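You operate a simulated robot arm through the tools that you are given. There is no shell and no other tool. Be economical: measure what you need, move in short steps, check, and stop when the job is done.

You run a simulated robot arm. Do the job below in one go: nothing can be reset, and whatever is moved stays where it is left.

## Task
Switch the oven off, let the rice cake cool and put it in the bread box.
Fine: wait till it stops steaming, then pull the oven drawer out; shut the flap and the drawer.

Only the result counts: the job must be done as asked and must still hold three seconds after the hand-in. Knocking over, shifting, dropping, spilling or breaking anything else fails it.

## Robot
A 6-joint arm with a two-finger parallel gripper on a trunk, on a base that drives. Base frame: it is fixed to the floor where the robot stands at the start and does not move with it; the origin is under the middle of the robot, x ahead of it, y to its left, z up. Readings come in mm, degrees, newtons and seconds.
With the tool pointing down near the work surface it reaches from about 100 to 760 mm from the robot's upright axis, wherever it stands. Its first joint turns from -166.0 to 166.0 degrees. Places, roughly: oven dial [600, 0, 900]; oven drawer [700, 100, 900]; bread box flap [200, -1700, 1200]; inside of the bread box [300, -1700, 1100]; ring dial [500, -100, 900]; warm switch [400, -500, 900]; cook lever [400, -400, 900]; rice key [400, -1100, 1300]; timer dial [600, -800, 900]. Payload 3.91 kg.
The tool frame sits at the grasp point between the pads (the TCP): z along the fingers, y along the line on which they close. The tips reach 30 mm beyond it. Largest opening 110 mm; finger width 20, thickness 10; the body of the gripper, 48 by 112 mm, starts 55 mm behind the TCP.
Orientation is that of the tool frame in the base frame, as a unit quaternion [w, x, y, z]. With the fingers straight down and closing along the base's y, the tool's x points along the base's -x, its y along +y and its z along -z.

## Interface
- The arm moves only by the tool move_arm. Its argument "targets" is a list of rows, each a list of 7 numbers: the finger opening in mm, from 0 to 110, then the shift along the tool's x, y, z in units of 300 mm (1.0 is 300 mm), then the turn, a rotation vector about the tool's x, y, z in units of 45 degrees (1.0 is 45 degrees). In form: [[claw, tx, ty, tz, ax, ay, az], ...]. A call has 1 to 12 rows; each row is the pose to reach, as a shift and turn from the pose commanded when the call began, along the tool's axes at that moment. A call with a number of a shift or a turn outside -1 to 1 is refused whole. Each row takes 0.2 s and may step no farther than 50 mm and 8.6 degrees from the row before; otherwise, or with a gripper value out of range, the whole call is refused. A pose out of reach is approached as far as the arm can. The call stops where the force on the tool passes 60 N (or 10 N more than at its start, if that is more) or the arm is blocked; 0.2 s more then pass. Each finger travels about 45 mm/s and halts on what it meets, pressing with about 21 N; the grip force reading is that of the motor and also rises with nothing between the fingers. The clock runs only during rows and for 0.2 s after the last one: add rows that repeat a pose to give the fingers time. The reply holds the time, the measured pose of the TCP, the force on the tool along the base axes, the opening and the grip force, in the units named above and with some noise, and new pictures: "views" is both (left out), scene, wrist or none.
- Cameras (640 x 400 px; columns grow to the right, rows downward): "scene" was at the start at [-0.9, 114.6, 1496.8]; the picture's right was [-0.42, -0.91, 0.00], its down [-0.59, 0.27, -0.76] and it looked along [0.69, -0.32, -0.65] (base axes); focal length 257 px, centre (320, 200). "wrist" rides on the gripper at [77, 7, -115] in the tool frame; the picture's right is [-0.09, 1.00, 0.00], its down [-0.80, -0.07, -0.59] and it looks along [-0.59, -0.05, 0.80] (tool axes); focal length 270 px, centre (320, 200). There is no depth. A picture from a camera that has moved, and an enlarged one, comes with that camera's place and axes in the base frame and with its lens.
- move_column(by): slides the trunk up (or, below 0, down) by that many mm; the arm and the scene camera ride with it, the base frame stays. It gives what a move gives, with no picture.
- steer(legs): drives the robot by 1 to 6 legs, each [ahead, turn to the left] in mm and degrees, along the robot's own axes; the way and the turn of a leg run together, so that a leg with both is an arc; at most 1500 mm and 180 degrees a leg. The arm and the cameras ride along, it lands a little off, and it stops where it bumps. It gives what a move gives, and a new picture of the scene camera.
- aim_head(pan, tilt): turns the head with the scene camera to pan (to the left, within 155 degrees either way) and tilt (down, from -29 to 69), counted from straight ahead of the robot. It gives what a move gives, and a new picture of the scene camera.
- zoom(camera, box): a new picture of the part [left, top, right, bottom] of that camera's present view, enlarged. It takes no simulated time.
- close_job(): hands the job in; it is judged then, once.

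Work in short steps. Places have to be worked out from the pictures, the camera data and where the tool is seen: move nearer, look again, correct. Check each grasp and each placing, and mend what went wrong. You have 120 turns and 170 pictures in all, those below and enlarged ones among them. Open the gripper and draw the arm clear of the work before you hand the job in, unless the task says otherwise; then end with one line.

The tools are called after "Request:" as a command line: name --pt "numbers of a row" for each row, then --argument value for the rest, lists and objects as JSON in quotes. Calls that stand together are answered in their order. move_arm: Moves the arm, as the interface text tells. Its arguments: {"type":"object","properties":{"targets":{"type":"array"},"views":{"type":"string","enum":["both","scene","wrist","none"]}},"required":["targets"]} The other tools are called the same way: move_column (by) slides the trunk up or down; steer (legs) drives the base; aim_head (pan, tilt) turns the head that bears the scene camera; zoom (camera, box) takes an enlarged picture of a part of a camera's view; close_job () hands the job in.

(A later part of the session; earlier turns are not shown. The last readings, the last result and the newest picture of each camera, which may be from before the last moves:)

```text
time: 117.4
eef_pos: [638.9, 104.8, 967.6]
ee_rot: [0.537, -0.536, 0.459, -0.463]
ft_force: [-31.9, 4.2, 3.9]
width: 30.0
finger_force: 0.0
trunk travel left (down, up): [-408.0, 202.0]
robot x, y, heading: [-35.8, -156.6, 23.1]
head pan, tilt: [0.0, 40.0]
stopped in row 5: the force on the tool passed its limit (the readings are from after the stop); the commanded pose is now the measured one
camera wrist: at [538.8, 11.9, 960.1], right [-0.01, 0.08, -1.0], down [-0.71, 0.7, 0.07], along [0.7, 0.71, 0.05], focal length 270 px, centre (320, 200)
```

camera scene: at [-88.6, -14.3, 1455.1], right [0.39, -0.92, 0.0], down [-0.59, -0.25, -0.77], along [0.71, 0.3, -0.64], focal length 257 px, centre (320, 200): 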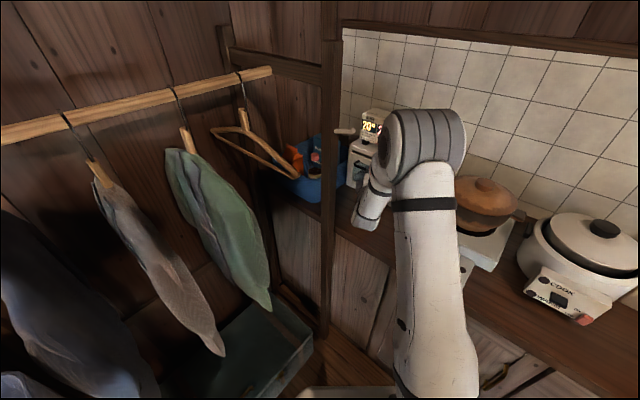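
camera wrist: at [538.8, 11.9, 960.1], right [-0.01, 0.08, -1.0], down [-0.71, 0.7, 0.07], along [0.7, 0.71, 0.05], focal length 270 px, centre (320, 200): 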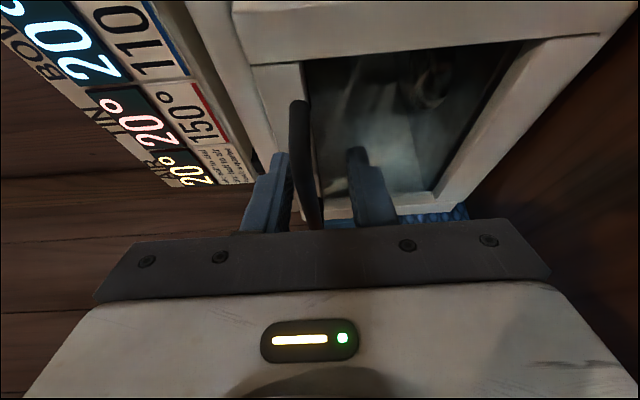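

The tips now touch the drawer front with the bar between them. I back 4 mm and close on the bar, then check for steam before pulling.

Request:
move_arm --pt "30 0 0 -0.015 0 0 0" --pt "0 0 0 -0.015 0 0 0" --pt "0 0 0 -0.015 0 0 0" --pt "0 0 0 -0.015 0 0 0" --views "wrist"

Request:
zoom --camera "wrist" --box '[290, 20, 530, 220]'

Request:
zoom --camera "scene" --box '[330, 90, 430, 210]'

```text
time: 118.4
eef_pos: [639.6, 103.8, 974.3]
ee_rot: [0.541, -0.531, 0.458, -0.465]
ft_force: [-4.3, 13.3, 41.8]
width: 9.8
finger_force: 45.0
trunk travel left (down, up): [-408.0, 202.0]
robot x, y, heading: [-36.6, -158.1, 22.8]
head pan, tilt: [0.0, 40.0]
camera wrist: at [537.7, 10.3, 964.9], right [0.0, 0.09, -1.0], down [-0.71, 0.7, 0.06], along [0.71, 0.7, 0.07], focal length 270 px, centre (320, 200)
```

wrist: 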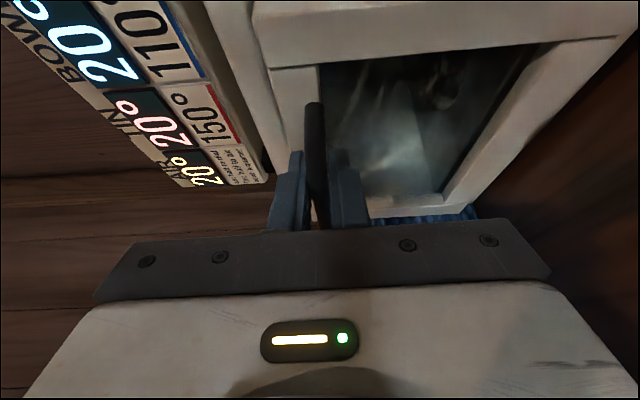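

```text
2.00 times, centred on (410, 120) of wrist
camera zoom: at [537.7, 10.3, 964.9], right [0.0, 0.09, -1.0], down [-0.71, 0.7, 0.06], along [0.71, 0.7, 0.07], focal length 541 px, centre (140, 360)
```

zoom: 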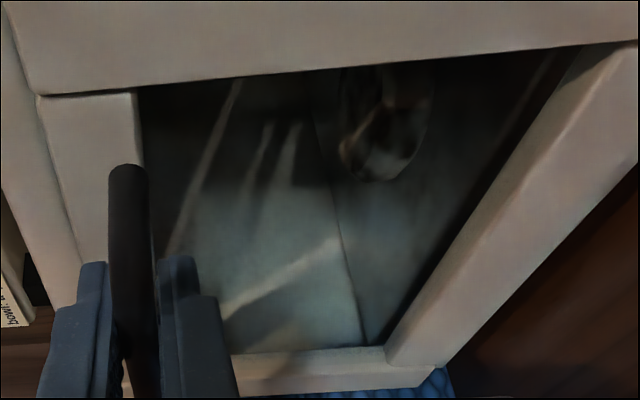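

```text
3.33 times, centred on (380, 150) of scene
camera zoom: at [-91.0, -14.5, 1455.7], right [0.39, -0.92, 0.0], down [-0.59, -0.25, -0.77], along [0.71, 0.3, -0.64], focal length 857 px, centre (120, 367)
```

zoom: 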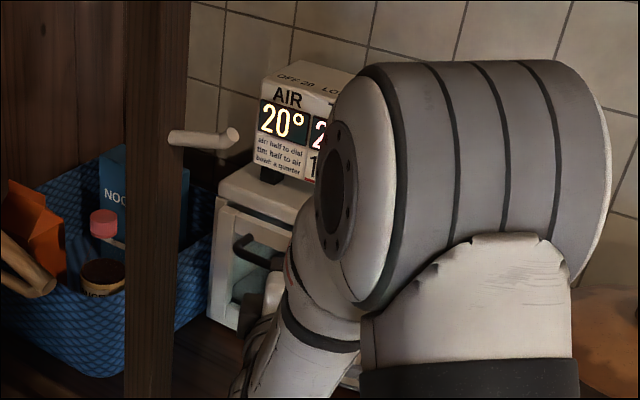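

No steam: only reflections. I relieve the vertical load and pull the drawer along its normal, 60 mm first.

Request:
move_arm --pt "0 0 -0.022 0 0 0 0" --pt "0 -0.02 -0.022 -0.045 0 0 0" --pt "0 -0.041 -0.022 -0.091 0 0 0" --pt "0 -0.062 -0.022 -0.137 0 0 0" --pt "0 -0.082 -0.022 -0.182 0 0 0" --views "wrist"

```text
time: 119.6
eef_pos: [583.1, 121.3, 974.7]
ee_rot: [0.538, -0.534, 0.46, -0.463]
ft_force: [6.0, 20.1, 35.3]
width: 9.9
finger_force: 45.0
trunk travel left (down, up): [-408.0, 202.0]
robot x, y, heading: [-34.6, -158.4, 23.1]
head pan, tilt: [0.0, 40.0]
camera wrist: at [482.0, 28.2, 966.1], right [0.0, 0.09, -1.0], down [-0.71, 0.7, 0.06], along [0.71, 0.71, 0.06], focal length 270 px, centre (320, 200)
```

wrist: 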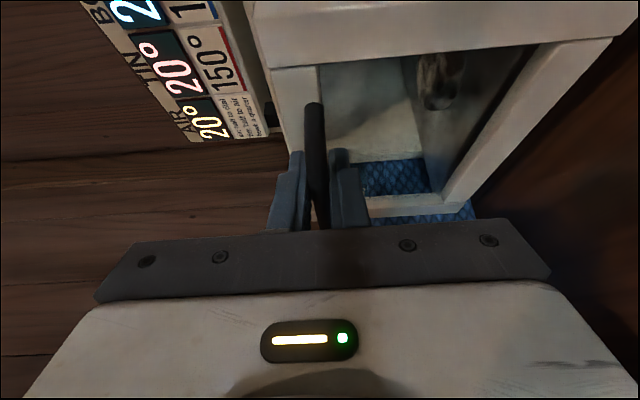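

The drawer slides out. I pull 60 mm more while yawing the tool a little to stay clear of the post.

Request:
move_arm --pt "0 -0.02 -0.03 -0.045 0 -0.05 0" --pt "0 -0.043 -0.03 -0.09 0 -0.1 0" --pt "0 -0.065 -0.03 -0.135 0 -0.15 0" --pt "0 -0.086 -0.03 -0.18 0 -0.2 0" --views "both"

```text
time: 120.6
eef_pos: [527.2, 135.1, 975.3]
ee_rot: [-0.564, 0.575, -0.421, 0.417]
ft_force: [-1.7, -2.9, -44.5]
width: 9.9
finger_force: 44.5
trunk travel left (down, up): [-408.0, 202.0]
robot x, y, heading: [-33.3, -154.3, 23.1]
head pan, tilt: [0.0, 40.0]
camera scene: at [-82.0, -12.7, 1454.6], right [0.39, -0.92, 0.0], down [-0.59, -0.25, -0.76], along [0.7, 0.3, -0.65], focal length 257 px, centre (320, 200)
camera wrist: at [441.4, 27.6, 969.3], right [-0.04, 0.08, -1.0], down [-0.81, 0.59, 0.08], along [0.59, 0.81, 0.04], focal length 270 px, centre (320, 200)
```

scene: 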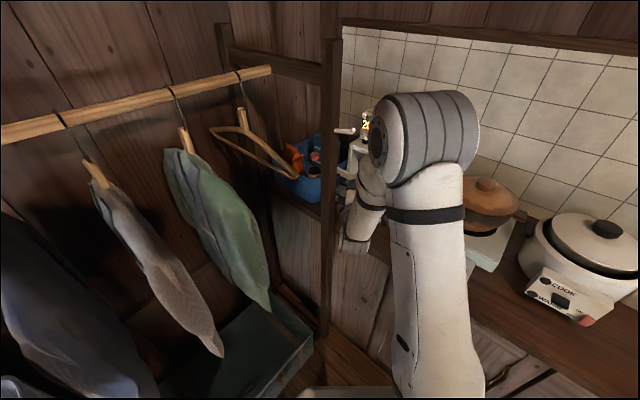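
wrist: 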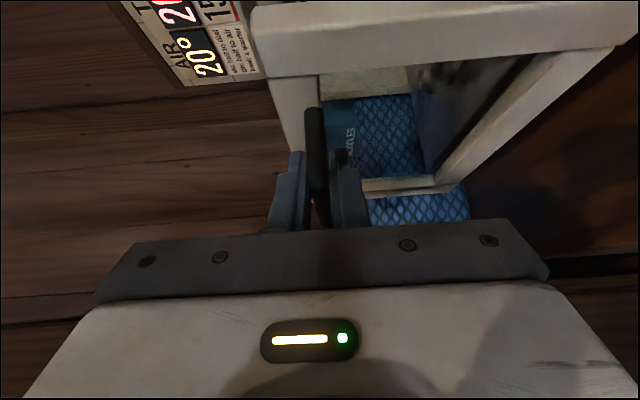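

Pulled 117 mm. I relieve the vertical load, open and draw back a bit to look.

Request:
move_arm --pt "0 0 0.015 0 0 0 0" --pt "26 0 0.015 0 0 0 0" --pt "30 0 0.015 0 0 0 0" --pt "30 0 0.015 -0.06 0 0 0" --pt "30 0.05 0.015 -0.15 0 0 0" --pt "30 0.1 0.015 -0.25 0 0 0" --views "both"

```text
time: 122.0
eef_pos: [467.5, 85.2, 976.8]
ee_rot: [-0.57, 0.571, -0.417, 0.419]
ft_force: [0.6, -0.5, -0.5]
width: 29.9
finger_force: 0.0
out of reach, approached as far as the arm can: row 6
trunk travel left (down, up): [-408.0, 202.0]
robot x, y, heading: [-31.8, -161.2, 22.7]
head pan, tilt: [0.0, 40.0]
camera scene: at [-85.6, -14.5, 1455.3], right [0.39, -0.92, 0.0], down [-0.59, -0.25, -0.77], along [0.7, 0.3, -0.64], focal length 257 px, centre (320, 200)
camera wrist: at [380.9, -22.6, 969.1], right [-0.03, 0.08, -1.0], down [-0.81, 0.59, 0.07], along [0.59, 0.81, 0.05], focal length 270 px, centre (320, 200)
```

scene: 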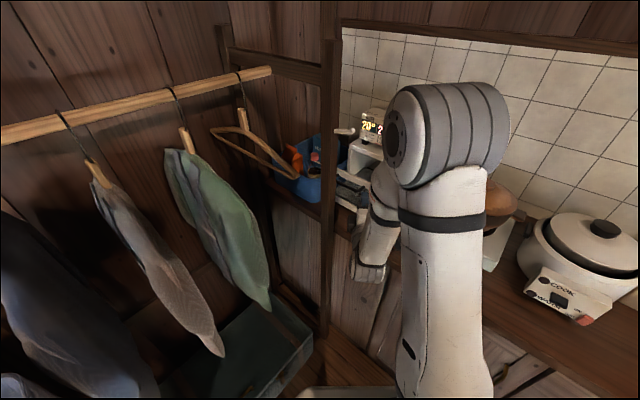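
wrist: 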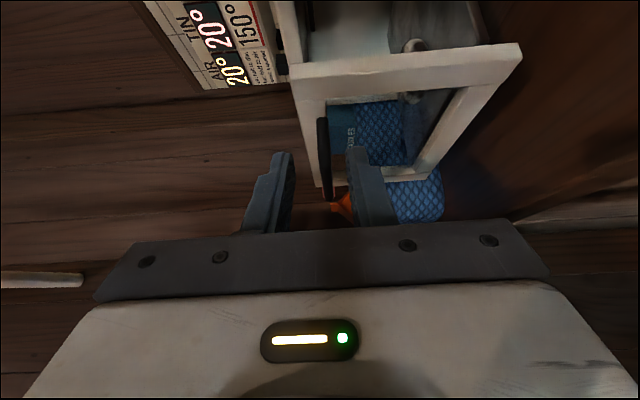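

I enlarge the cake in the wrist view.

Request:
zoom --camera "wrist" --box '[290, 0, 530, 150]'

```text
2.67 times, centred on (410, 75) of wrist
camera zoom: at [380.9, -22.6, 969.1], right [-0.03, 0.08, -1.0], down [-0.81, 0.59, 0.07], along [0.59, 0.81, 0.05], focal length 721 px, centre (80, 533)
```

zoom: 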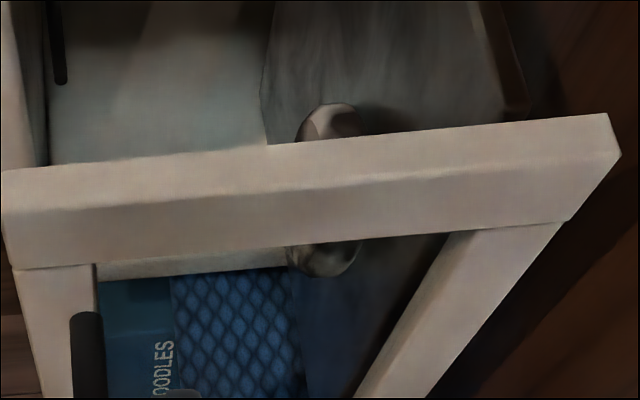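

Cake seems at about (655,135,865), only ~50 mm clear of the oven front. I regrip the handle and pull the drawer out some 40 mm more.

Request:
move_arm --pt "30 -0.05 0 0.06 0 0 0" --pt "30 -0.104 0 0.14 0 0 0" --pt "30 -0.104 0 0.2 0 0 0" --pt "30 -0.104 0 0.245 0 0 0" --pt "0 -0.104 0 0.245 0 0 0" --pt "0 -0.104 0 0.245 0 0 0" --pt "0 -0.104 0 0.245 0 0 0" --views "wrist"

```text
time: 123.6
eef_pos: [529.9, 140.1, 975.5]
ee_rot: [-0.569, 0.572, -0.419, 0.417]
ft_force: [-1.5, -3.1, -19.8]
width: 10.0
finger_force: 44.8
trunk travel left (down, up): [-408.0, 202.0]
robot x, y, heading: [-33.6, -158.2, 23.1]
head pan, tilt: [0.0, 40.0]
camera wrist: at [443.1, 31.1, 967.8], right [-0.03, 0.08, -1.0], down [-0.81, 0.59, 0.07], along [0.59, 0.81, 0.05], focal length 270 px, centre (320, 200)
```

wrist: 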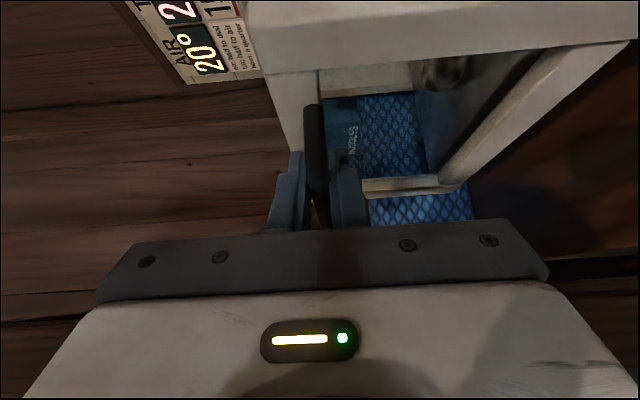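

Gripped; pulling 40 mm.

Request:
move_arm --pt "0 -0.025 0.01 -0.036 0 0 0" --pt "0 -0.05 0.01 -0.072 0 0 0" --pt "0 -0.076 0.01 -0.109 0 0 0" --views "wrist"

```text
time: 124.4
eef_pos: [489.5, 151.7, 974.9]
ee_rot: [0.571, -0.57, 0.417, -0.419]
ft_force: [-1.1, -1.3, -1.4]
width: 10.0
finger_force: 44.7
trunk travel left (down, up): [-408.0, 202.0]
robot x, y, heading: [-34.2, -158.6, 23.1]
head pan, tilt: [0.0, 40.0]
camera wrist: at [403.0, 44.3, 966.7], right [-0.02, 0.08, -1.0], down [-0.81, 0.59, 0.07], along [0.59, 0.81, 0.05], focal length 270 px, centre (320, 200)
```

wrist: 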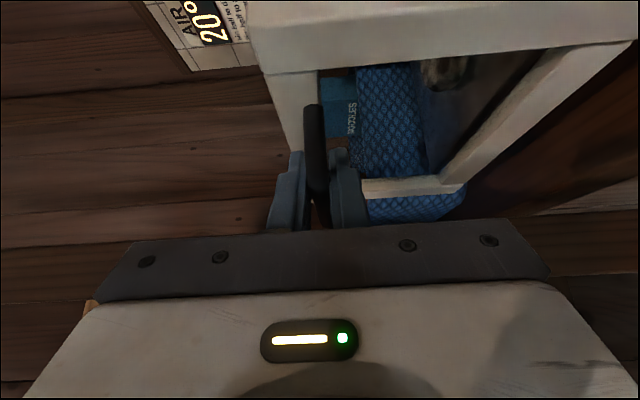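

158 mm out. I release, back off, move right and raise to look down on the drawer.

Request:
move_arm --pt "26 0 0 0 0 0 0" --pt "30 0 0 -0.05 0 0 0" --pt "30 0.02 0 -0.11 0 0 0" --pt "30 0.15 0 -0.11 0 0 0" --pt "30 0.28 0 -0.11 0 0 0" --views "none"

Request:
move_column --by 200

Request:
aim_head --pan 0 --tilt 48

```text
time: 125.6
eef_pos: [484.9, 58.5, 976.2]
ee_rot: [-0.57, 0.571, -0.418, 0.418]
ft_force: [-0.3, 0.2, 1.0]
width: 30.0
finger_force: 0.0
trunk travel left (down, up): [-408.0, 202.0]
robot x, y, heading: [-31.5, -156.2, 23.0]
head pan, tilt: [0.0, 40.0]
```

```text
time: 127.8
eef_pos: [486.1, 57.7, 1177.7]
ee_rot: [-0.569, 0.571, -0.418, 0.419]
ft_force: [-0.3, -0.2, 0.1]
width: 29.9
finger_force: 0.0
trunk travel left (down, up): [-608.0, 2.0]
robot x, y, heading: [-34.3, -155.8, 23.1]
head pan, tilt: [0.0, 40.0]
```

```text
time: 128.5
eef_pos: [485.0, 57.4, 1177.0]
ee_rot: [-0.57, 0.571, -0.417, 0.419]
ft_force: [0.6, 0.2, 0.5]
width: 29.7
finger_force: 0.1
trunk travel left (down, up): [-608.0, 2.0]
robot x, y, heading: [-35.6, -159.0, 23.1]
head pan, tilt: [0.0, 48.0]
camera scene: at [-91.5, -16.9, 1643.8], right [0.39, -0.92, 0.0], down [-0.68, -0.29, -0.67], along [0.62, 0.26, -0.74], focal length 257 px, centre (320, 200)
```

scene: 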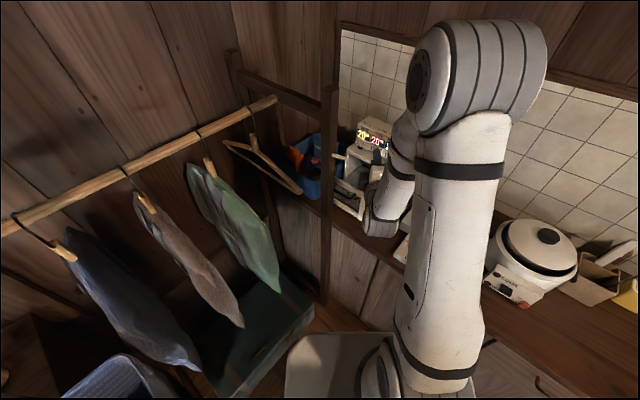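

I enlarge the drawer.

Request:
zoom --camera "scene" --box '[320, 130, 400, 225]'

```text
4.21 times, centred on (360, 178) of scene
camera zoom: at [-91.5, -16.9, 1643.8], right [0.39, -0.92, 0.0], down [-0.68, -0.29, -0.67], along [0.62, 0.26, -0.74], focal length 1083 px, centre (152, 295)
```

zoom: 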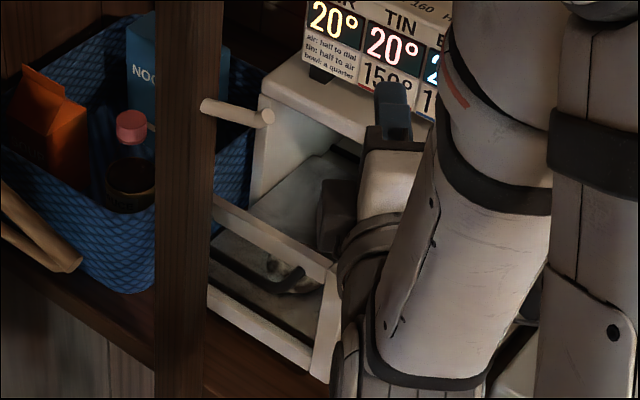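

Cake now at about (626,152,865), with ~80 mm clear of the oven front. I yaw the tool to the drawer's direction, then pitch it down, above the drawer.

Request:
move_arm --pt "60 -0.03 0 0.03 0 0.19 0" --pt "80 -0.06 0 0.06 0 0.38 0" --pt "90 -0.09 0 0.09 0 0.57 0" --pt "90 -0.12 0 0.12 0 0.75 0" --views "none"

Request:
move_arm --pt "90 0 0 0.03 -0.17 0 0" --pt "90 0 0 0.06 -0.34 0 0" --pt "90 0 0 0.1 -0.51 0 0" --pt "90 0 0 0.13 -0.68 0 0" --pt "90 0 0 0.13 -0.85 0 0" --pt "90 0 0 0.13 -1.0 0 0" --views "none"

Request:
move_arm --pt "90 0 0 0 -0.17 0 0" --pt "90 0 0 0 -0.34 0 0" --pt "90 0 0 0 -0.51 0 0" --pt "90 0 0 0 -0.68 0 0" --pt "90 0 0 0 -0.85 0 0" --pt "90 0 0 0 -1.0 0 0" --views "both"

```text
time: 129.4
eef_pos: [497.7, 88.1, 1171.9]
ee_rot: [0.44, -0.45, 0.55, -0.549]
ft_force: [-22.6, -16.1, -1.0]
width: 89.8
finger_force: 0.0
trunk travel left (down, up): [-608.0, 2.0]
robot x, y, heading: [-36.3, -155.2, 22.9]
head pan, tilt: [0.0, 48.0]
stopped in row 4: the force on the tool passed its limit (the readings are from after the stop); the commanded pose is now the measured one
```

```text
time: 129.8
eef_pos: [504.9, 87.1, 1165.0]
ee_rot: [0.412, -0.474, 0.573, -0.526]
ft_force: [-3.5, -9.5, -0.9]
width: 90.0
finger_force: 0.2
trunk travel left (down, up): [-608.0, 2.0]
robot x, y, heading: [-36.5, -154.9, 22.9]
head pan, tilt: [0.0, 48.0]
stopped in row 1: the force on the tool passed its limit (the readings are from after the stop); the commanded pose is now the measured one
```

```text
time: 130.3
eef_pos: [500.5, 86.4, 1156.1]
ee_rot: [0.367, -0.514, 0.611, -0.478]
ft_force: [-4.1, -2.0, -6.8]
width: 90.0
finger_force: 0.0
trunk travel left (down, up): [-608.0, 2.0]
robot x, y, heading: [-31.4, -156.0, 22.9]
head pan, tilt: [0.0, 48.0]
stopped in row 2: the force on the tool passed its limit (the readings are from after the stop); the commanded pose is now the measured one
camera scene: at [-92.0, -17.0, 1644.0], right [0.39, -0.92, 0.0], down [-0.68, -0.29, -0.67], along [0.62, 0.26, -0.74], focal length 257 px, centre (320, 200)
camera wrist: at [375.4, 35.1, 1182.9], right [-0.26, 0.1, -0.96], down [-0.37, 0.91, 0.2], along [0.89, 0.41, -0.2], focal length 270 px, centre (320, 200)
```

scene: 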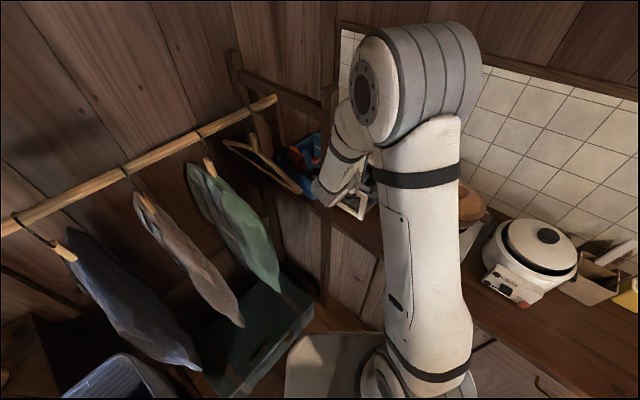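
wrist: 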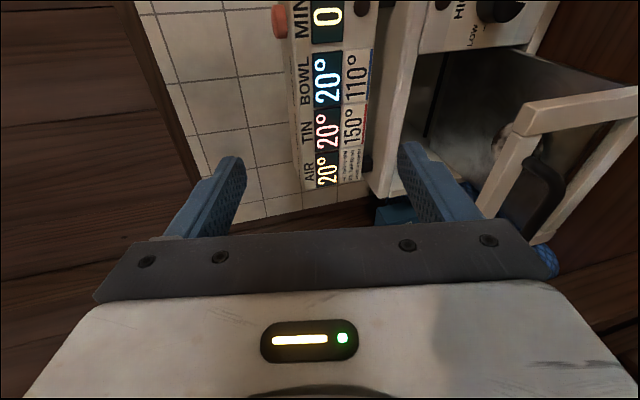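

The wrist brushed the post while yawing. I move 100 mm to the right first, then continue pitching down.

Request:
move_arm --pt "90 0.1 0 0.0 0 0 0" --pt "90 0.22 0 0.02 0 0 0" --pt "90 0.34 0 0.05 0 0 0" --views "none"

Request:
move_arm --pt "90 0 0 0.03 -0.17 0 0" --pt "90 0 0 0.06 -0.34 0 0" --pt "90 0 0 0.1 -0.51 0 0" --pt "90 0 0 0.13 -0.68 0 0" --pt "90 0 0 0.13 -0.85 0 0" --pt "90 0 0 0.13 -1.0 0 0" --views "scene"

```text
time: 131.1
eef_pos: [493.5, -18.0, 1158.6]
ee_rot: [0.368, -0.512, 0.611, -0.478]
ft_force: [-0.4, 0.7, -0.5]
width: 89.9
finger_force: 0.1
trunk travel left (down, up): [-608.0, 2.0]
robot x, y, heading: [-29.4, -155.9, 23.1]
head pan, tilt: [0.0, 48.0]
```

```text
time: 132.5
eef_pos: [504.1, -23.4, 1082.6]
ee_rot: [0.159, -0.608, 0.746, -0.221]
ft_force: [-0.6, -0.5, 0.0]
width: 89.8
finger_force: 0.0
out of reach, approached as far as the arm can: row 5, 6
trunk travel left (down, up): [-608.0, 2.0]
robot x, y, heading: [-35.6, -156.3, 22.8]
head pan, tilt: [0.0, 48.0]
camera scene: at [-89.8, -16.7, 1643.9], right [0.39, -0.92, 0.0], down [-0.69, -0.29, -0.67], along [0.61, 0.26, -0.74], focal length 257 px, centre (320, 200)
```

scene: 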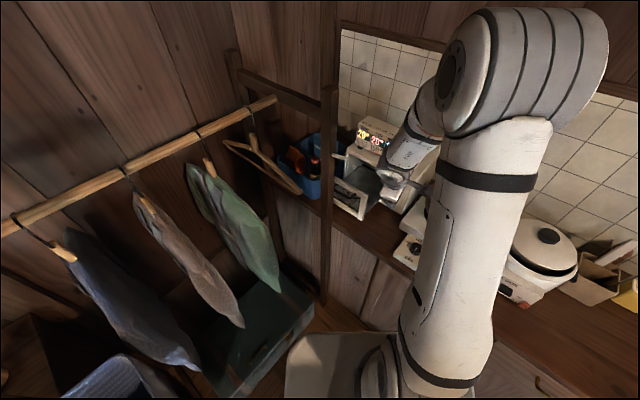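

I move over the drawer while finishing the pitch.

Request:
move_arm --pt "90 -0.117 -0.053 0.022 -0.1 0 0" --pt "90 -0.233 -0.106 0.044 -0.25 0 0" --pt "90 -0.35 -0.16 0.066 -0.4 0 0" --pt "90 -0.467 -0.213 0.087 -0.55 0 0" --pt "90 -0.467 -0.213 0.087 -0.69 0 0" --views "both"

```text
time: 133.7
eef_pos: [472.6, 45.1, 964.7]
ee_rot: [0.097, -0.618, 0.768, -0.136]
ft_force: [0.4, 0.3, 0.7]
width: 90.1
finger_force: 0.1
out of reach, approached as far as the arm can: row 1, 2, 3, 4, 5
trunk travel left (down, up): [-608.0, 2.0]
robot x, y, heading: [-34.9, -157.1, 23.2]
head pan, tilt: [0.0, 48.0]
camera scene: at [-91.6, -16.6, 1643.7], right [0.39, -0.92, 0.0], down [-0.68, -0.29, -0.67], along [0.62, 0.26, -0.74], focal length 257 px, centre (320, 200)
camera wrist: at [413.2, -17.5, 1071.1], right [-0.9, 0.28, -0.33], down [0.05, 0.82, 0.57], along [0.43, 0.5, -0.75], focal length 270 px, centre (320, 200)
```

scene: 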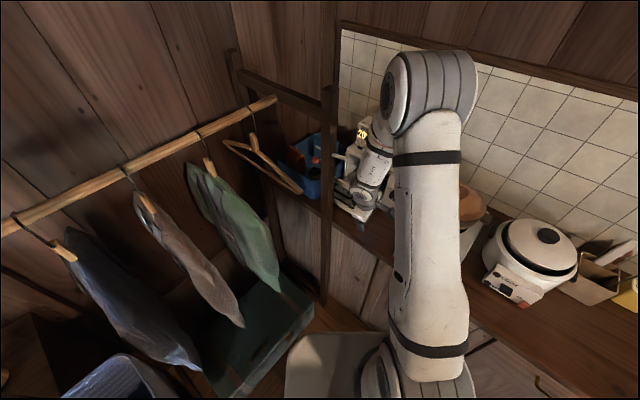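
wrist: 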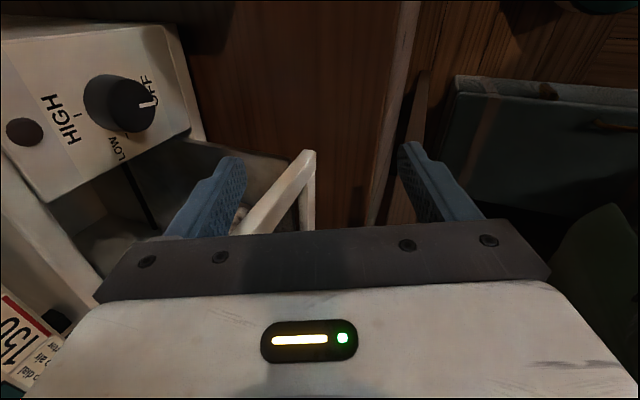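

The arm sank toward its limits to (473,45,965). I first raise it again and away from the drawer front.

Request:
move_arm --pt "90 0.05 -0.03 -0.06 0 0 0" --pt "90 0.13 -0.08 -0.15 0 0 0" --pt "90 0.14 -0.11 -0.23 0 0 0" --pt "90 0.14 -0.137 -0.3 0 0 0" --views "none"

```text
time: 134.7
eef_pos: [447.2, -1.0, 1004.4]
ee_rot: [0.105, -0.616, 0.767, -0.143]
ft_force: [-0.4, 0.2, 0.6]
width: 89.9
finger_force: 0.2
out of reach, approached as far as the arm can: row 1, 2, 3, 4
trunk travel left (down, up): [-608.0, 2.0]
robot x, y, heading: [-34.8, -155.7, 23.0]
head pan, tilt: [0.0, 48.0]
```

The arm is folded too tightly here; I try stretching it forward at this height with orientation unchanged.

Request:
move_arm --pt "90 -0.02 -0.1 0 0 0 0" --pt "90 -0.04 -0.2 0 0 0 0" --pt "90 -0.063 -0.31 0 0 0 0" --views "scene"

```text
time: 135.5
eef_pos: [501.5, -9.6, 981.7]
ee_rot: [0.113, -0.614, 0.767, -0.149]
ft_force: [0.1, 0.8, -0.2]
width: 90.0
finger_force: 0.1
out of reach, approached as far as the arm can: row 1, 2, 3
trunk travel left (down, up): [-608.0, 2.0]
robot x, y, heading: [-32.3, -152.1, 23.1]
head pan, tilt: [0.0, 48.0]
camera scene: at [-91.5, -17.2, 1643.8], right [0.39, -0.92, 0.0], down [-0.68, -0.29, -0.67], along [0.62, 0.26, -0.74], focal length 257 px, centre (320, 200)
```

scene: 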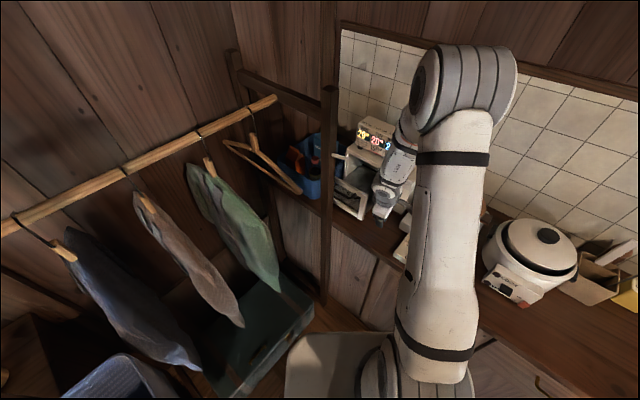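

The wrist is near its straight (singular) pose. I pitch the tool back up and raise it, then lower the trunk so the forearm is less steep.

Request:
move_arm --pt "90 0.02 0.0 -0.06 0.15 0 0" --pt "90 0.04 0.0 -0.12 0.3 0 0" --pt "90 0.04 -0.02 -0.2 0.45 0 0" --pt "90 0.04 -0.04 -0.3 0.6 0 0" --pt "90 0.04 -0.06 -0.4 0.75 0 0" --pt "90 0.04 -0.08 -0.5 0.9 0 0" --views "none"

```text
time: 136.9
eef_pos: [469.0, -9.6, 1131.0]
ee_rot: [0.305, -0.546, 0.673, -0.395]
ft_force: [-0.7, -1.2, 0.8]
width: 90.0
finger_force: 0.2
trunk travel left (down, up): [-608.0, 2.0]
robot x, y, heading: [-33.8, -159.5, 22.8]
head pan, tilt: [0.0, 48.0]
```

Works. I raise the arm 200 mm, to be followed by lowering the trunk.

Request:
move_arm --pt "90 0 -0.115 -0.067 0 0 0" --pt "90 0 -0.23 -0.134 0 0 0" --pt "90 0 -0.346 -0.2 0 0 0" --pt "90 0 -0.46 -0.268 0 0 0" --pt "90 0 -0.577 -0.335 0 0 0" --views "none"

Request:
move_column --by -200

```text
time: 138.1
eef_pos: [470.8, -6.1, 1327.9]
ee_rot: [0.305, -0.547, 0.673, -0.393]
ft_force: [0.3, 0.0, 0.5]
width: 90.1
finger_force: 0.1
trunk travel left (down, up): [-608.0, 2.0]
robot x, y, heading: [-36.0, -156.9, 23.1]
head pan, tilt: [0.0, 48.0]
```

```text
time: 140.2
eef_pos: [470.8, -6.3, 1128.0]
ee_rot: [0.305, -0.547, 0.673, -0.393]
ft_force: [0.1, 0.6, 0.1]
width: 90.1
finger_force: 0.0
trunk travel left (down, up): [-408.0, 202.0]
robot x, y, heading: [-34.2, -155.7, 23.2]
head pan, tilt: [0.0, 48.0]
```

I now pitch down again here in the less steep configuration.

Request:
move_arm --pt "90 0 0 0 -0.17 0 0" --pt "90 0 0 0 -0.34 0 0" --pt "90 0 0 0 -0.51 0 0" --pt "90 0 0 0 -0.68 0 0" --pt "90 0 0 0 -0.85 0 0" --pt "90 0 0 0 -1.0 0 0" --views "none"

```text
time: 141.6
eef_pos: [395.8, 51.5, 925.6]
ee_rot: [0.158, -0.591, 0.766, -0.198]
ft_force: [-0.4, -0.1, 0.1]
width: 90.0
finger_force: 0.0
out of reach, approached as far as the arm can: row 1, 2, 3, 4, 5, 6
trunk travel left (down, up): [-408.0, 202.0]
robot x, y, heading: [-37.0, -153.2, 22.9]
head pan, tilt: [0.0, 48.0]
```

Pitching with this yaw doesn't work. I go back up, undo the relative yaw, and will pitch down with the tool aligned to the robot's heading, then roll at the end.

Request:
move_arm --pt "90 0 -0.05 -0.1 0.15 0 0" --pt "90 0 -0.1 -0.2 0.3 0 0" --pt "90 0 -0.16 -0.3 0.45 0 0" --pt "90 0 -0.21 -0.4 0.6 0 0" --pt "90 0 -0.27 -0.5 0.75 0 0" --pt "90 0 -0.327 -0.6 0.9 0 0" --views "none"

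```text
time: 143.0
eef_pos: [390.1, 57.7, 1127.5]
ee_rot: [0.353, -0.498, 0.65, -0.452]
ft_force: [-0.2, -1.0, -0.1]
width: 89.9
finger_force: 0.1
trunk travel left (down, up): [-408.0, 202.0]
robot x, y, heading: [-32.6, -155.7, 23.1]
head pan, tilt: [0.0, 48.0]
```

Now I yaw the tool by +37° to align with the robot's heading.

Request:
move_arm --pt "90 0 0 0 0 -0.154 -0.056" --pt "90 0 0 0 0 -0.309 -0.112" --pt "90 0 0 0 0 -0.463 -0.168" --pt "90 0 0 0 0 -0.618 -0.224" --pt "90 0 0 0 0 -0.772 -0.28" --views "none"

Request:
move_arm --pt "90 0 0 0 -0.15 0 0" --pt "90 0 0 0 -0.3 0 0" --pt "90 0 0 0 -0.45 0 0" --views "scene"

```text
time: 144.2
eef_pos: [389.7, 57.0, 1124.1]
ee_rot: [-0.479, 0.679, -0.458, 0.317]
ft_force: [0.8, 0.9, 0.4]
width: 89.8
finger_force: 0.1
trunk travel left (down, up): [-408.0, 202.0]
robot x, y, heading: [-35.3, -157.9, 23.0]
head pan, tilt: [0.0, 48.0]
```

```text
time: 145.0
eef_pos: [395.5, 82.2, 1102.0]
ee_rot: [-0.426, 0.741, -0.47, 0.221]
ft_force: [0.7, 0.4, 1.1]
width: 89.9
finger_force: 0.0
out of reach, approached as far as the arm can: row 2, 3
trunk travel left (down, up): [-408.0, 202.0]
robot x, y, heading: [-35.9, -153.9, 22.8]
head pan, tilt: [0.0, 48.0]
camera scene: at [-93.9, -18.0, 1443.8], right [0.39, -0.92, 0.0], down [-0.68, -0.29, -0.67], along [0.62, 0.26, -0.74], focal length 257 px, centre (320, 200)
```

scene: 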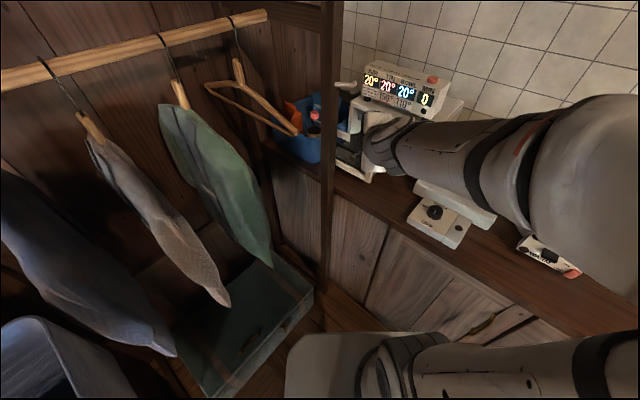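

The elbow has moved to the side. I move forward ~115 mm while pitching further.

Request:
move_arm --pt "90 0.025 -0.087 0.091 0 0 0" --pt "90 0.05 -0.175 0.182 0 0 0" --pt "90 0.075 -0.262 0.273 0 0 0" --pt "90 0.075 -0.262 0.273 -0.17 0 0" --pt "90 0.075 -0.262 0.273 -0.34 0 0" --pt "90 0.075 -0.262 0.273 -0.5 0 0" --views "scene"

```text
time: 146.4
eef_pos: [502.4, 78.6, 1130.4]
ee_rot: [-0.198, 0.806, -0.542, 0.128]
ft_force: [0.0, 0.7, -0.6]
width: 89.9
finger_force: 0.1
out of reach, approached as far as the arm can: row 1
trunk travel left (down, up): [-408.0, 202.0]
robot x, y, heading: [-36.1, -154.5, 23.1]
head pan, tilt: [0.0, 48.0]
camera scene: at [-91.6, -17.0, 1443.8], right [0.39, -0.92, 0.0], down [-0.68, -0.29, -0.67], along [0.62, 0.26, -0.74], focal length 257 px, centre (320, 200)
```

scene: 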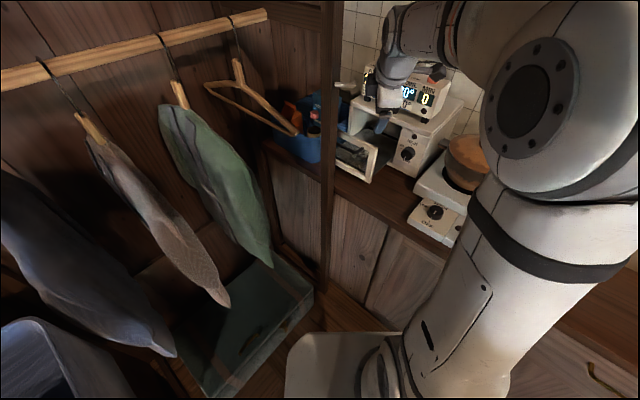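

Back in the good configuration. I finish the pitch, then roll so that the closing direction matches the drawer's.

Request:
move_arm --pt "90 0 0 0 -0.17 0 0" --pt "90 0 0 0 -0.34 0 0" --pt "90 0 0 0 -0.5 0 0" --pt "90 0 0 0 -0.61 0 0" --views "none"

Request:
move_arm --pt "90 0 0 0 0 0 0.17" --pt "90 0 0 0 0 0 0.34" --pt "90 0 0 0 0 0 0.51" --pt "90 0 0 0 0 0 0.68" --pt "90 0 0 0 0 0 0.86" --views "both"

Request:
zoom --camera "scene" --box '[310, 60, 440, 200]'

```text
time: 147.4
eef_pos: [503.4, 78.0, 1130.7]
ee_rot: [-0.001, 0.83, -0.558, -0.004]
ft_force: [0.3, -0.2, 0.3]
width: 89.9
finger_force: 0.1
trunk travel left (down, up): [-408.0, 202.0]
robot x, y, heading: [-37.6, -154.4, 22.8]
head pan, tilt: [0.0, 48.0]
```

```text
time: 148.6
eef_pos: [502.4, 78.9, 1131.7]
ee_rot: [0.001, -0.598, 0.802, 0.003]
ft_force: [0.3, 0.3, -0.1]
width: 90.1
finger_force: 0.1
trunk travel left (down, up): [-408.0, 202.0]
robot x, y, heading: [-34.6, -158.4, 22.8]
head pan, tilt: [0.0, 48.0]
camera scene: at [-92.0, -17.1, 1443.8], right [0.39, -0.92, 0.0], down [-0.68, -0.29, -0.67], along [0.62, 0.26, -0.74], focal length 257 px, centre (320, 200)
camera wrist: at [474.8, 6.5, 1243.9], right [-0.93, 0.37, 0.01], down [0.3, 0.74, 0.6], along [0.22, 0.56, -0.8], focal length 270 px, centre (320, 200)
```

scene: 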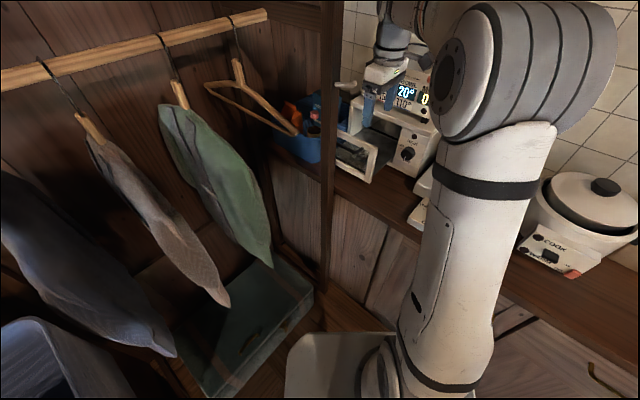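
wrist: 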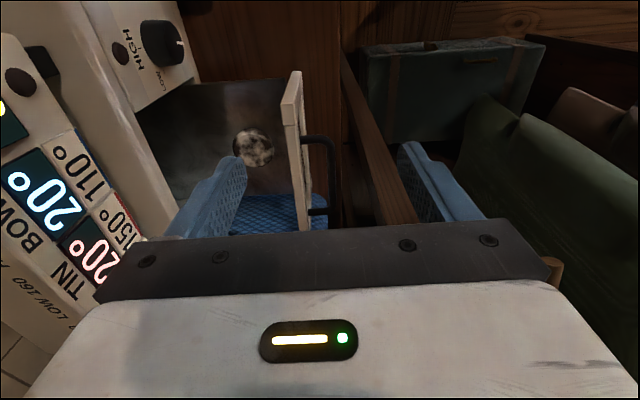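

```text
2.86 times, centred on (375, 130) of scene
camera zoom: at [-92.0, -17.1, 1443.8], right [0.39, -0.92, 0.0], down [-0.68, -0.29, -0.67], along [0.62, 0.26, -0.74], focal length 735 px, centre (163, 400)
```

zoom: 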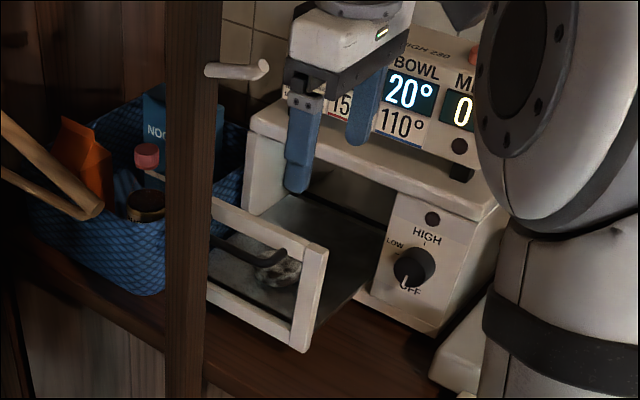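

Clear view: cake ≈(630,136,882), about 60 mm across, no steam. I move above it at the present height.

Request:
move_arm --pt "84 -0.076 -0.09 0 0 0 0" --pt "84 -0.152 -0.18 0 0 0 0" --pt "84 -0.228 -0.27 0 0 0 0" --pt "84 -0.305 -0.358 0 0 0 0" --pt "84 -0.305 -0.358 0.1 0 0 0" --pt "84 -0.305 -0.358 0.2 0 0 0" --pt "84 -0.305 -0.358 0.3 0 0 0" --views "both"

```text
time: 150.2
eef_pos: [630.4, 137.0, 1039.9]
ee_rot: [0.001, -0.598, 0.801, 0.003]
ft_force: [0.0, -0.1, -0.1]
width: 83.7
finger_force: 0.0
trunk travel left (down, up): [-408.0, 202.0]
robot x, y, heading: [-29.4, -155.7, 23.0]
head pan, tilt: [0.0, 48.0]
camera scene: at [-91.5, -16.9, 1443.8], right [0.39, -0.92, 0.0], down [-0.68, -0.29, -0.67], along [0.62, 0.26, -0.74], focal length 257 px, centre (320, 200)
camera wrist: at [602.6, 65.1, 1152.2], right [-0.93, 0.37, 0.01], down [0.3, 0.74, 0.6], along [0.22, 0.56, -0.8], focal length 270 px, centre (320, 200)
```

scene: 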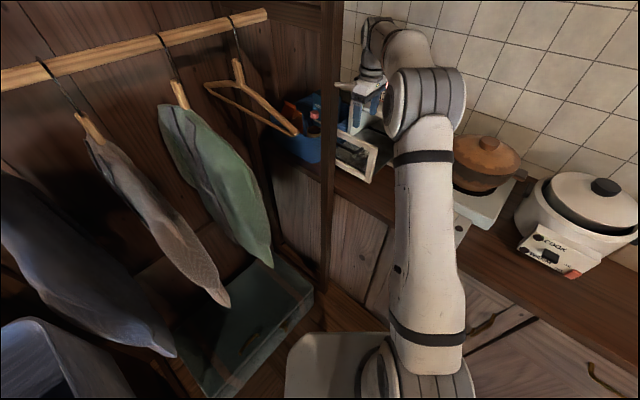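
wrist: 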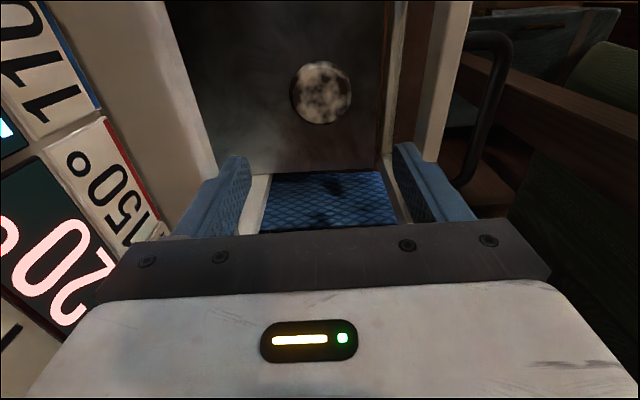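

Aligned. I check the faint haze over the tray by zoom before grasping.

Request:
zoom --camera "wrist" --box '[200, 0, 440, 180]'

Request:
move_arm --pt "84 0 0 0.1 0 0 0" --pt "84 0 0 0.2 0 0 0" --pt "84 0 0 0.3 0 0 0" --views "wrist"

```text
2.22 times, centred on (320, 90) of wrist
camera zoom: at [602.6, 65.1, 1152.2], right [-0.93, 0.37, 0.01], down [0.3, 0.74, 0.6], along [0.22, 0.56, -0.8], focal length 601 px, centre (320, 444)
```

zoom: 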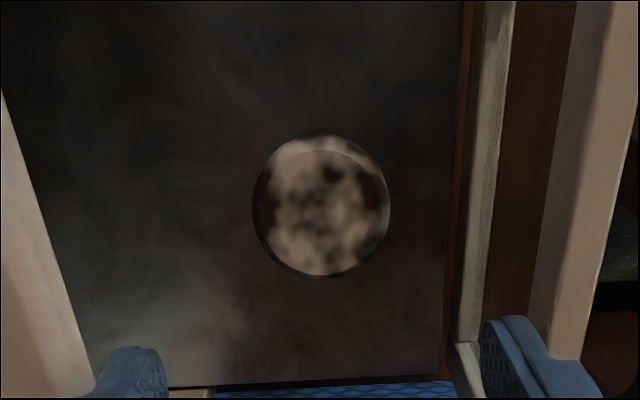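

```text
time: 151.0
eef_pos: [631.0, 134.9, 951.0]
ee_rot: [0.0, -0.599, 0.801, 0.004]
ft_force: [-0.4, -0.4, -0.9]
width: 84.1
finger_force: 0.1
trunk travel left (down, up): [-408.0, 202.0]
robot x, y, heading: [-36.3, -160.1, 22.9]
head pan, tilt: [0.0, 48.0]
camera wrist: at [602.8, 63.0, 1064.0], right [-0.93, 0.37, 0.01], down [0.3, 0.74, 0.6], along [0.22, 0.56, -0.8], focal length 270 px, centre (320, 200)
```

wrist: 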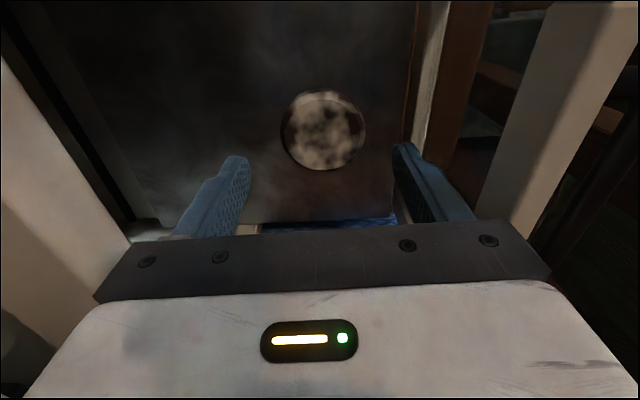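

Tray is just dark metal; no steam. I descend further to TCP z≈893.

Request:
move_arm --pt "84 0 0.008 0.07 0 0 0" --pt "84 0 0.008 0.14 0 0 0" --pt "84 0 0.008 0.193 0 0 0" --views "wrist"

```text
time: 151.8
eef_pos: [626.8, 136.7, 904.1]
ee_rot: [0.009, -0.599, 0.801, 0.003]
ft_force: [0.3, -0.2, 56.0]
width: 83.9
finger_force: 0.0
trunk travel left (down, up): [-408.0, 202.0]
robot x, y, heading: [-32.1, -155.4, 22.9]
head pan, tilt: [0.0, 48.0]
camera wrist: at [597.3, 63.5, 1016.3], right [-0.93, 0.37, 0.0], down [0.29, 0.74, 0.61], along [0.23, 0.56, -0.79], focal length 270 px, centre (320, 200)
```

wrist: 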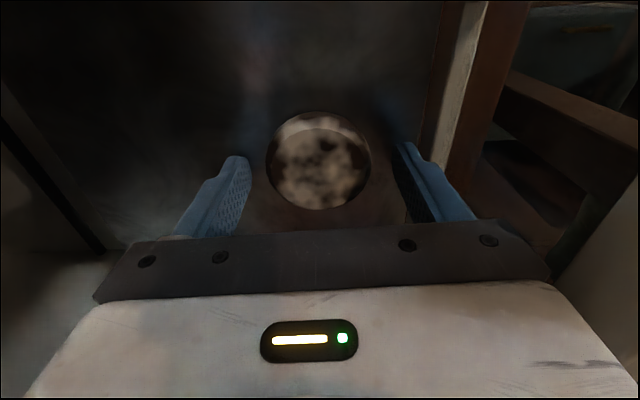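

The tips touched the tray (z≈874). I lift 4 mm and close on the cake.

Request:
move_arm --pt "84 0 0 -0.05 0 0 0" --pt "50 0 0 -0.05 0 0 0" --pt "50 0 0 -0.05 0 0 0" --pt "40 0 0 -0.05 0 0 0" --pt "40 0 0 -0.05 0 0 0" --views "wrist"

```text
time: 153.0
eef_pos: [626.1, 139.5, 907.9]
ee_rot: [0.001, -0.599, 0.801, 0.004]
ft_force: [0.8, 0.2, -0.1]
width: 58.4
finger_force: 20.6
trunk travel left (down, up): [-408.0, 202.0]
robot x, y, heading: [-34.4, -157.6, 22.9]
head pan, tilt: [0.0, 48.0]
camera wrist: at [598.9, 66.1, 1020.6], right [-0.93, 0.37, 0.01], down [0.3, 0.74, 0.6], along [0.21, 0.56, -0.8], focal length 270 px, centre (320, 200)
```

wrist: 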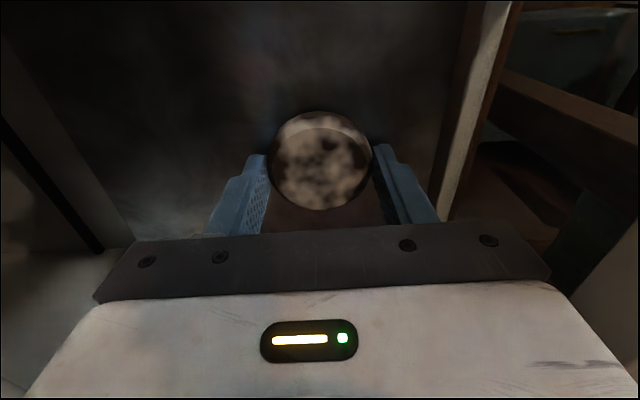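

Cake is held at 58 mm. I tighten and lift slowly.

Request:
move_arm --pt "30 0 0 0 0 0 0" --pt "30 0 0 0 0 0 0" --pt "30 0 0 -0.08 0 0 0" --pt "30 0 0 -0.2 0 0 0" --views "wrist"

```text
time: 154.0
eef_pos: [628.0, 135.9, 969.0]
ee_rot: [0.0, -0.599, 0.801, 0.003]
ft_force: [-0.6, 0.0, -0.6]
width: 58.5
finger_force: 21.8
trunk travel left (down, up): [-408.0, 202.0]
robot x, y, heading: [-37.1, -157.1, 22.8]
head pan, tilt: [0.0, 48.0]
camera wrist: at [600.2, 63.8, 1082.1], right [-0.93, 0.37, 0.01], down [0.3, 0.74, 0.6], along [0.22, 0.56, -0.8], focal length 270 px, centre (320, 200)
```

wrist: 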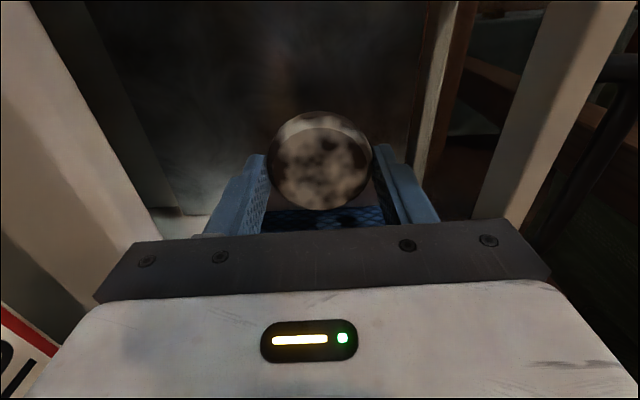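

Cake secured. Since the drawer can be shut by pushing its handle with the gripper's body, I do it now: lift, go around clear of the post to in front of the drawer's handle.

Request:
move_arm --pt "30 0 0 -0.11 0 0 0" --pt "30 0 0 -0.22 0 0 0" --pt "30 0 0 -0.32 0 0 0" --pt "30 0.082 0.094 -0.32 0 0 0" --pt "30 0.164 0.188 -0.32 0 0 0" --pt "30 0.207 0.333 -0.32 0 0 0" --pt "30 0.25 0.478 -0.32 0 0 0" --pt "30 0.293 0.623 -0.32 0 0 0" --pt "30 0.182 0.656 -0.32 0 0 0" --views "both"

```text
time: 156.0
eef_pos: [414.1, 112.7, 1069.8]
ee_rot: [-0.003, -0.594, 0.804, 0.004]
ft_force: [-52.0, -48.6, 7.5]
width: 58.3
finger_force: 20.6
trunk travel left (down, up): [-408.0, 202.0]
robot x, y, heading: [-34.4, -160.5, 23.0]
head pan, tilt: [0.0, 48.0]
stopped in row 9: the force on the tool passed its limit (the readings are from after the stop); the commanded pose is now the measured one
camera scene: at [-102.5, -26.5, 1444.3], right [0.39, -0.92, 0.0], down [-0.68, -0.29, -0.68], along [0.62, 0.27, -0.74], focal length 257 px, centre (320, 200)
camera wrist: at [385.5, 40.6, 1183.7], right [-0.93, 0.38, 0.01], down [0.31, 0.74, 0.59], along [0.22, 0.55, -0.8], focal length 270 px, centre (320, 200)
```

scene: 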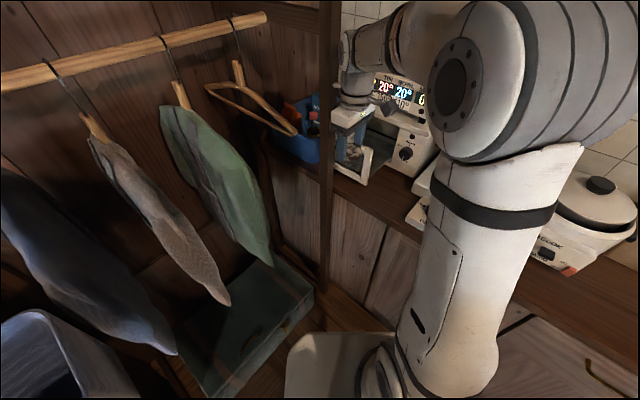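
wrist: 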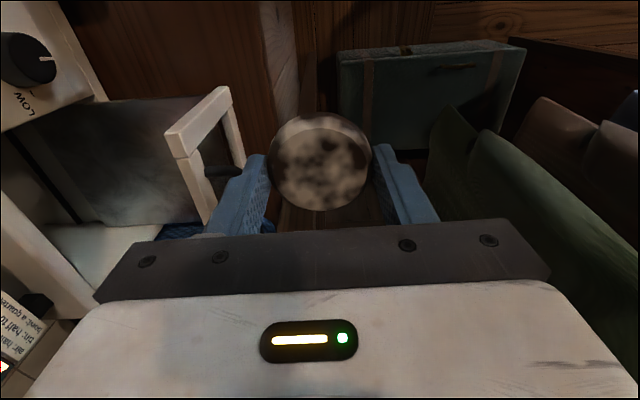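

The wrist touched the post (backing off now); pushing the drawer with the cake in hand is too tight there, so I'll shut it later with the empty hand. I move the arm right and up.

Request:
move_arm --pt "30 0.1 0.02 -0.03 0 0 0" --pt "30 0.2 0.02 -0.1 0 0 0.17" --pt "30 0.3 0 -0.18 0 0 0.34" --pt "30 0.35 -0.05 -0.25 0 0 0.51" --pt "30 0.35 -0.1 -0.3 0 0 0.68" --pt "30 0.35 -0.1 -0.3 0 0 0.85" --pt "30 0.35 -0.1 -0.3 0 0 1.0" --views "none"

Request:
steer --legs '[[0, -43], [-450, 0], [0, -70], [1370, 0]]'

```text
time: 157.6
eef_pos: [421.1, 12.5, 1153.6]
ee_rot: [-0.007, -0.243, 0.97, 0.001]
ft_force: [0.5, -0.1, -0.6]
width: 58.4
finger_force: 21.3
trunk travel left (down, up): [-408.0, 202.0]
robot x, y, heading: [-33.3, -151.4, 22.8]
head pan, tilt: [0.0, 48.0]
```

```text
time: 171.9
eef_pos: [-531.0, -1833.6, 1153.8]
ee_rot: [-0.003, 0.681, 0.732, 0.006]
ft_force: [-0.3, -0.4, -1.0]
width: 58.8
finger_force: 21.3
trunk travel left (down, up): [-408.0, 202.0]
robot x, y, heading: [-497.9, -1349.4, -91.3]
head pan, tilt: [0.0, 48.0]
camera scene: at [-348.0, -1354.2, 1443.8], right [-1.0, 0.02, 0.0], down [0.02, 0.74, -0.67], along [-0.01, -0.67, -0.74], focal length 257 px, centre (320, 200)
```

scene: 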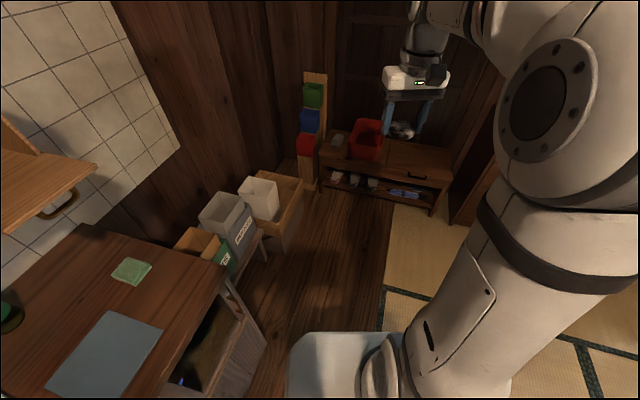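

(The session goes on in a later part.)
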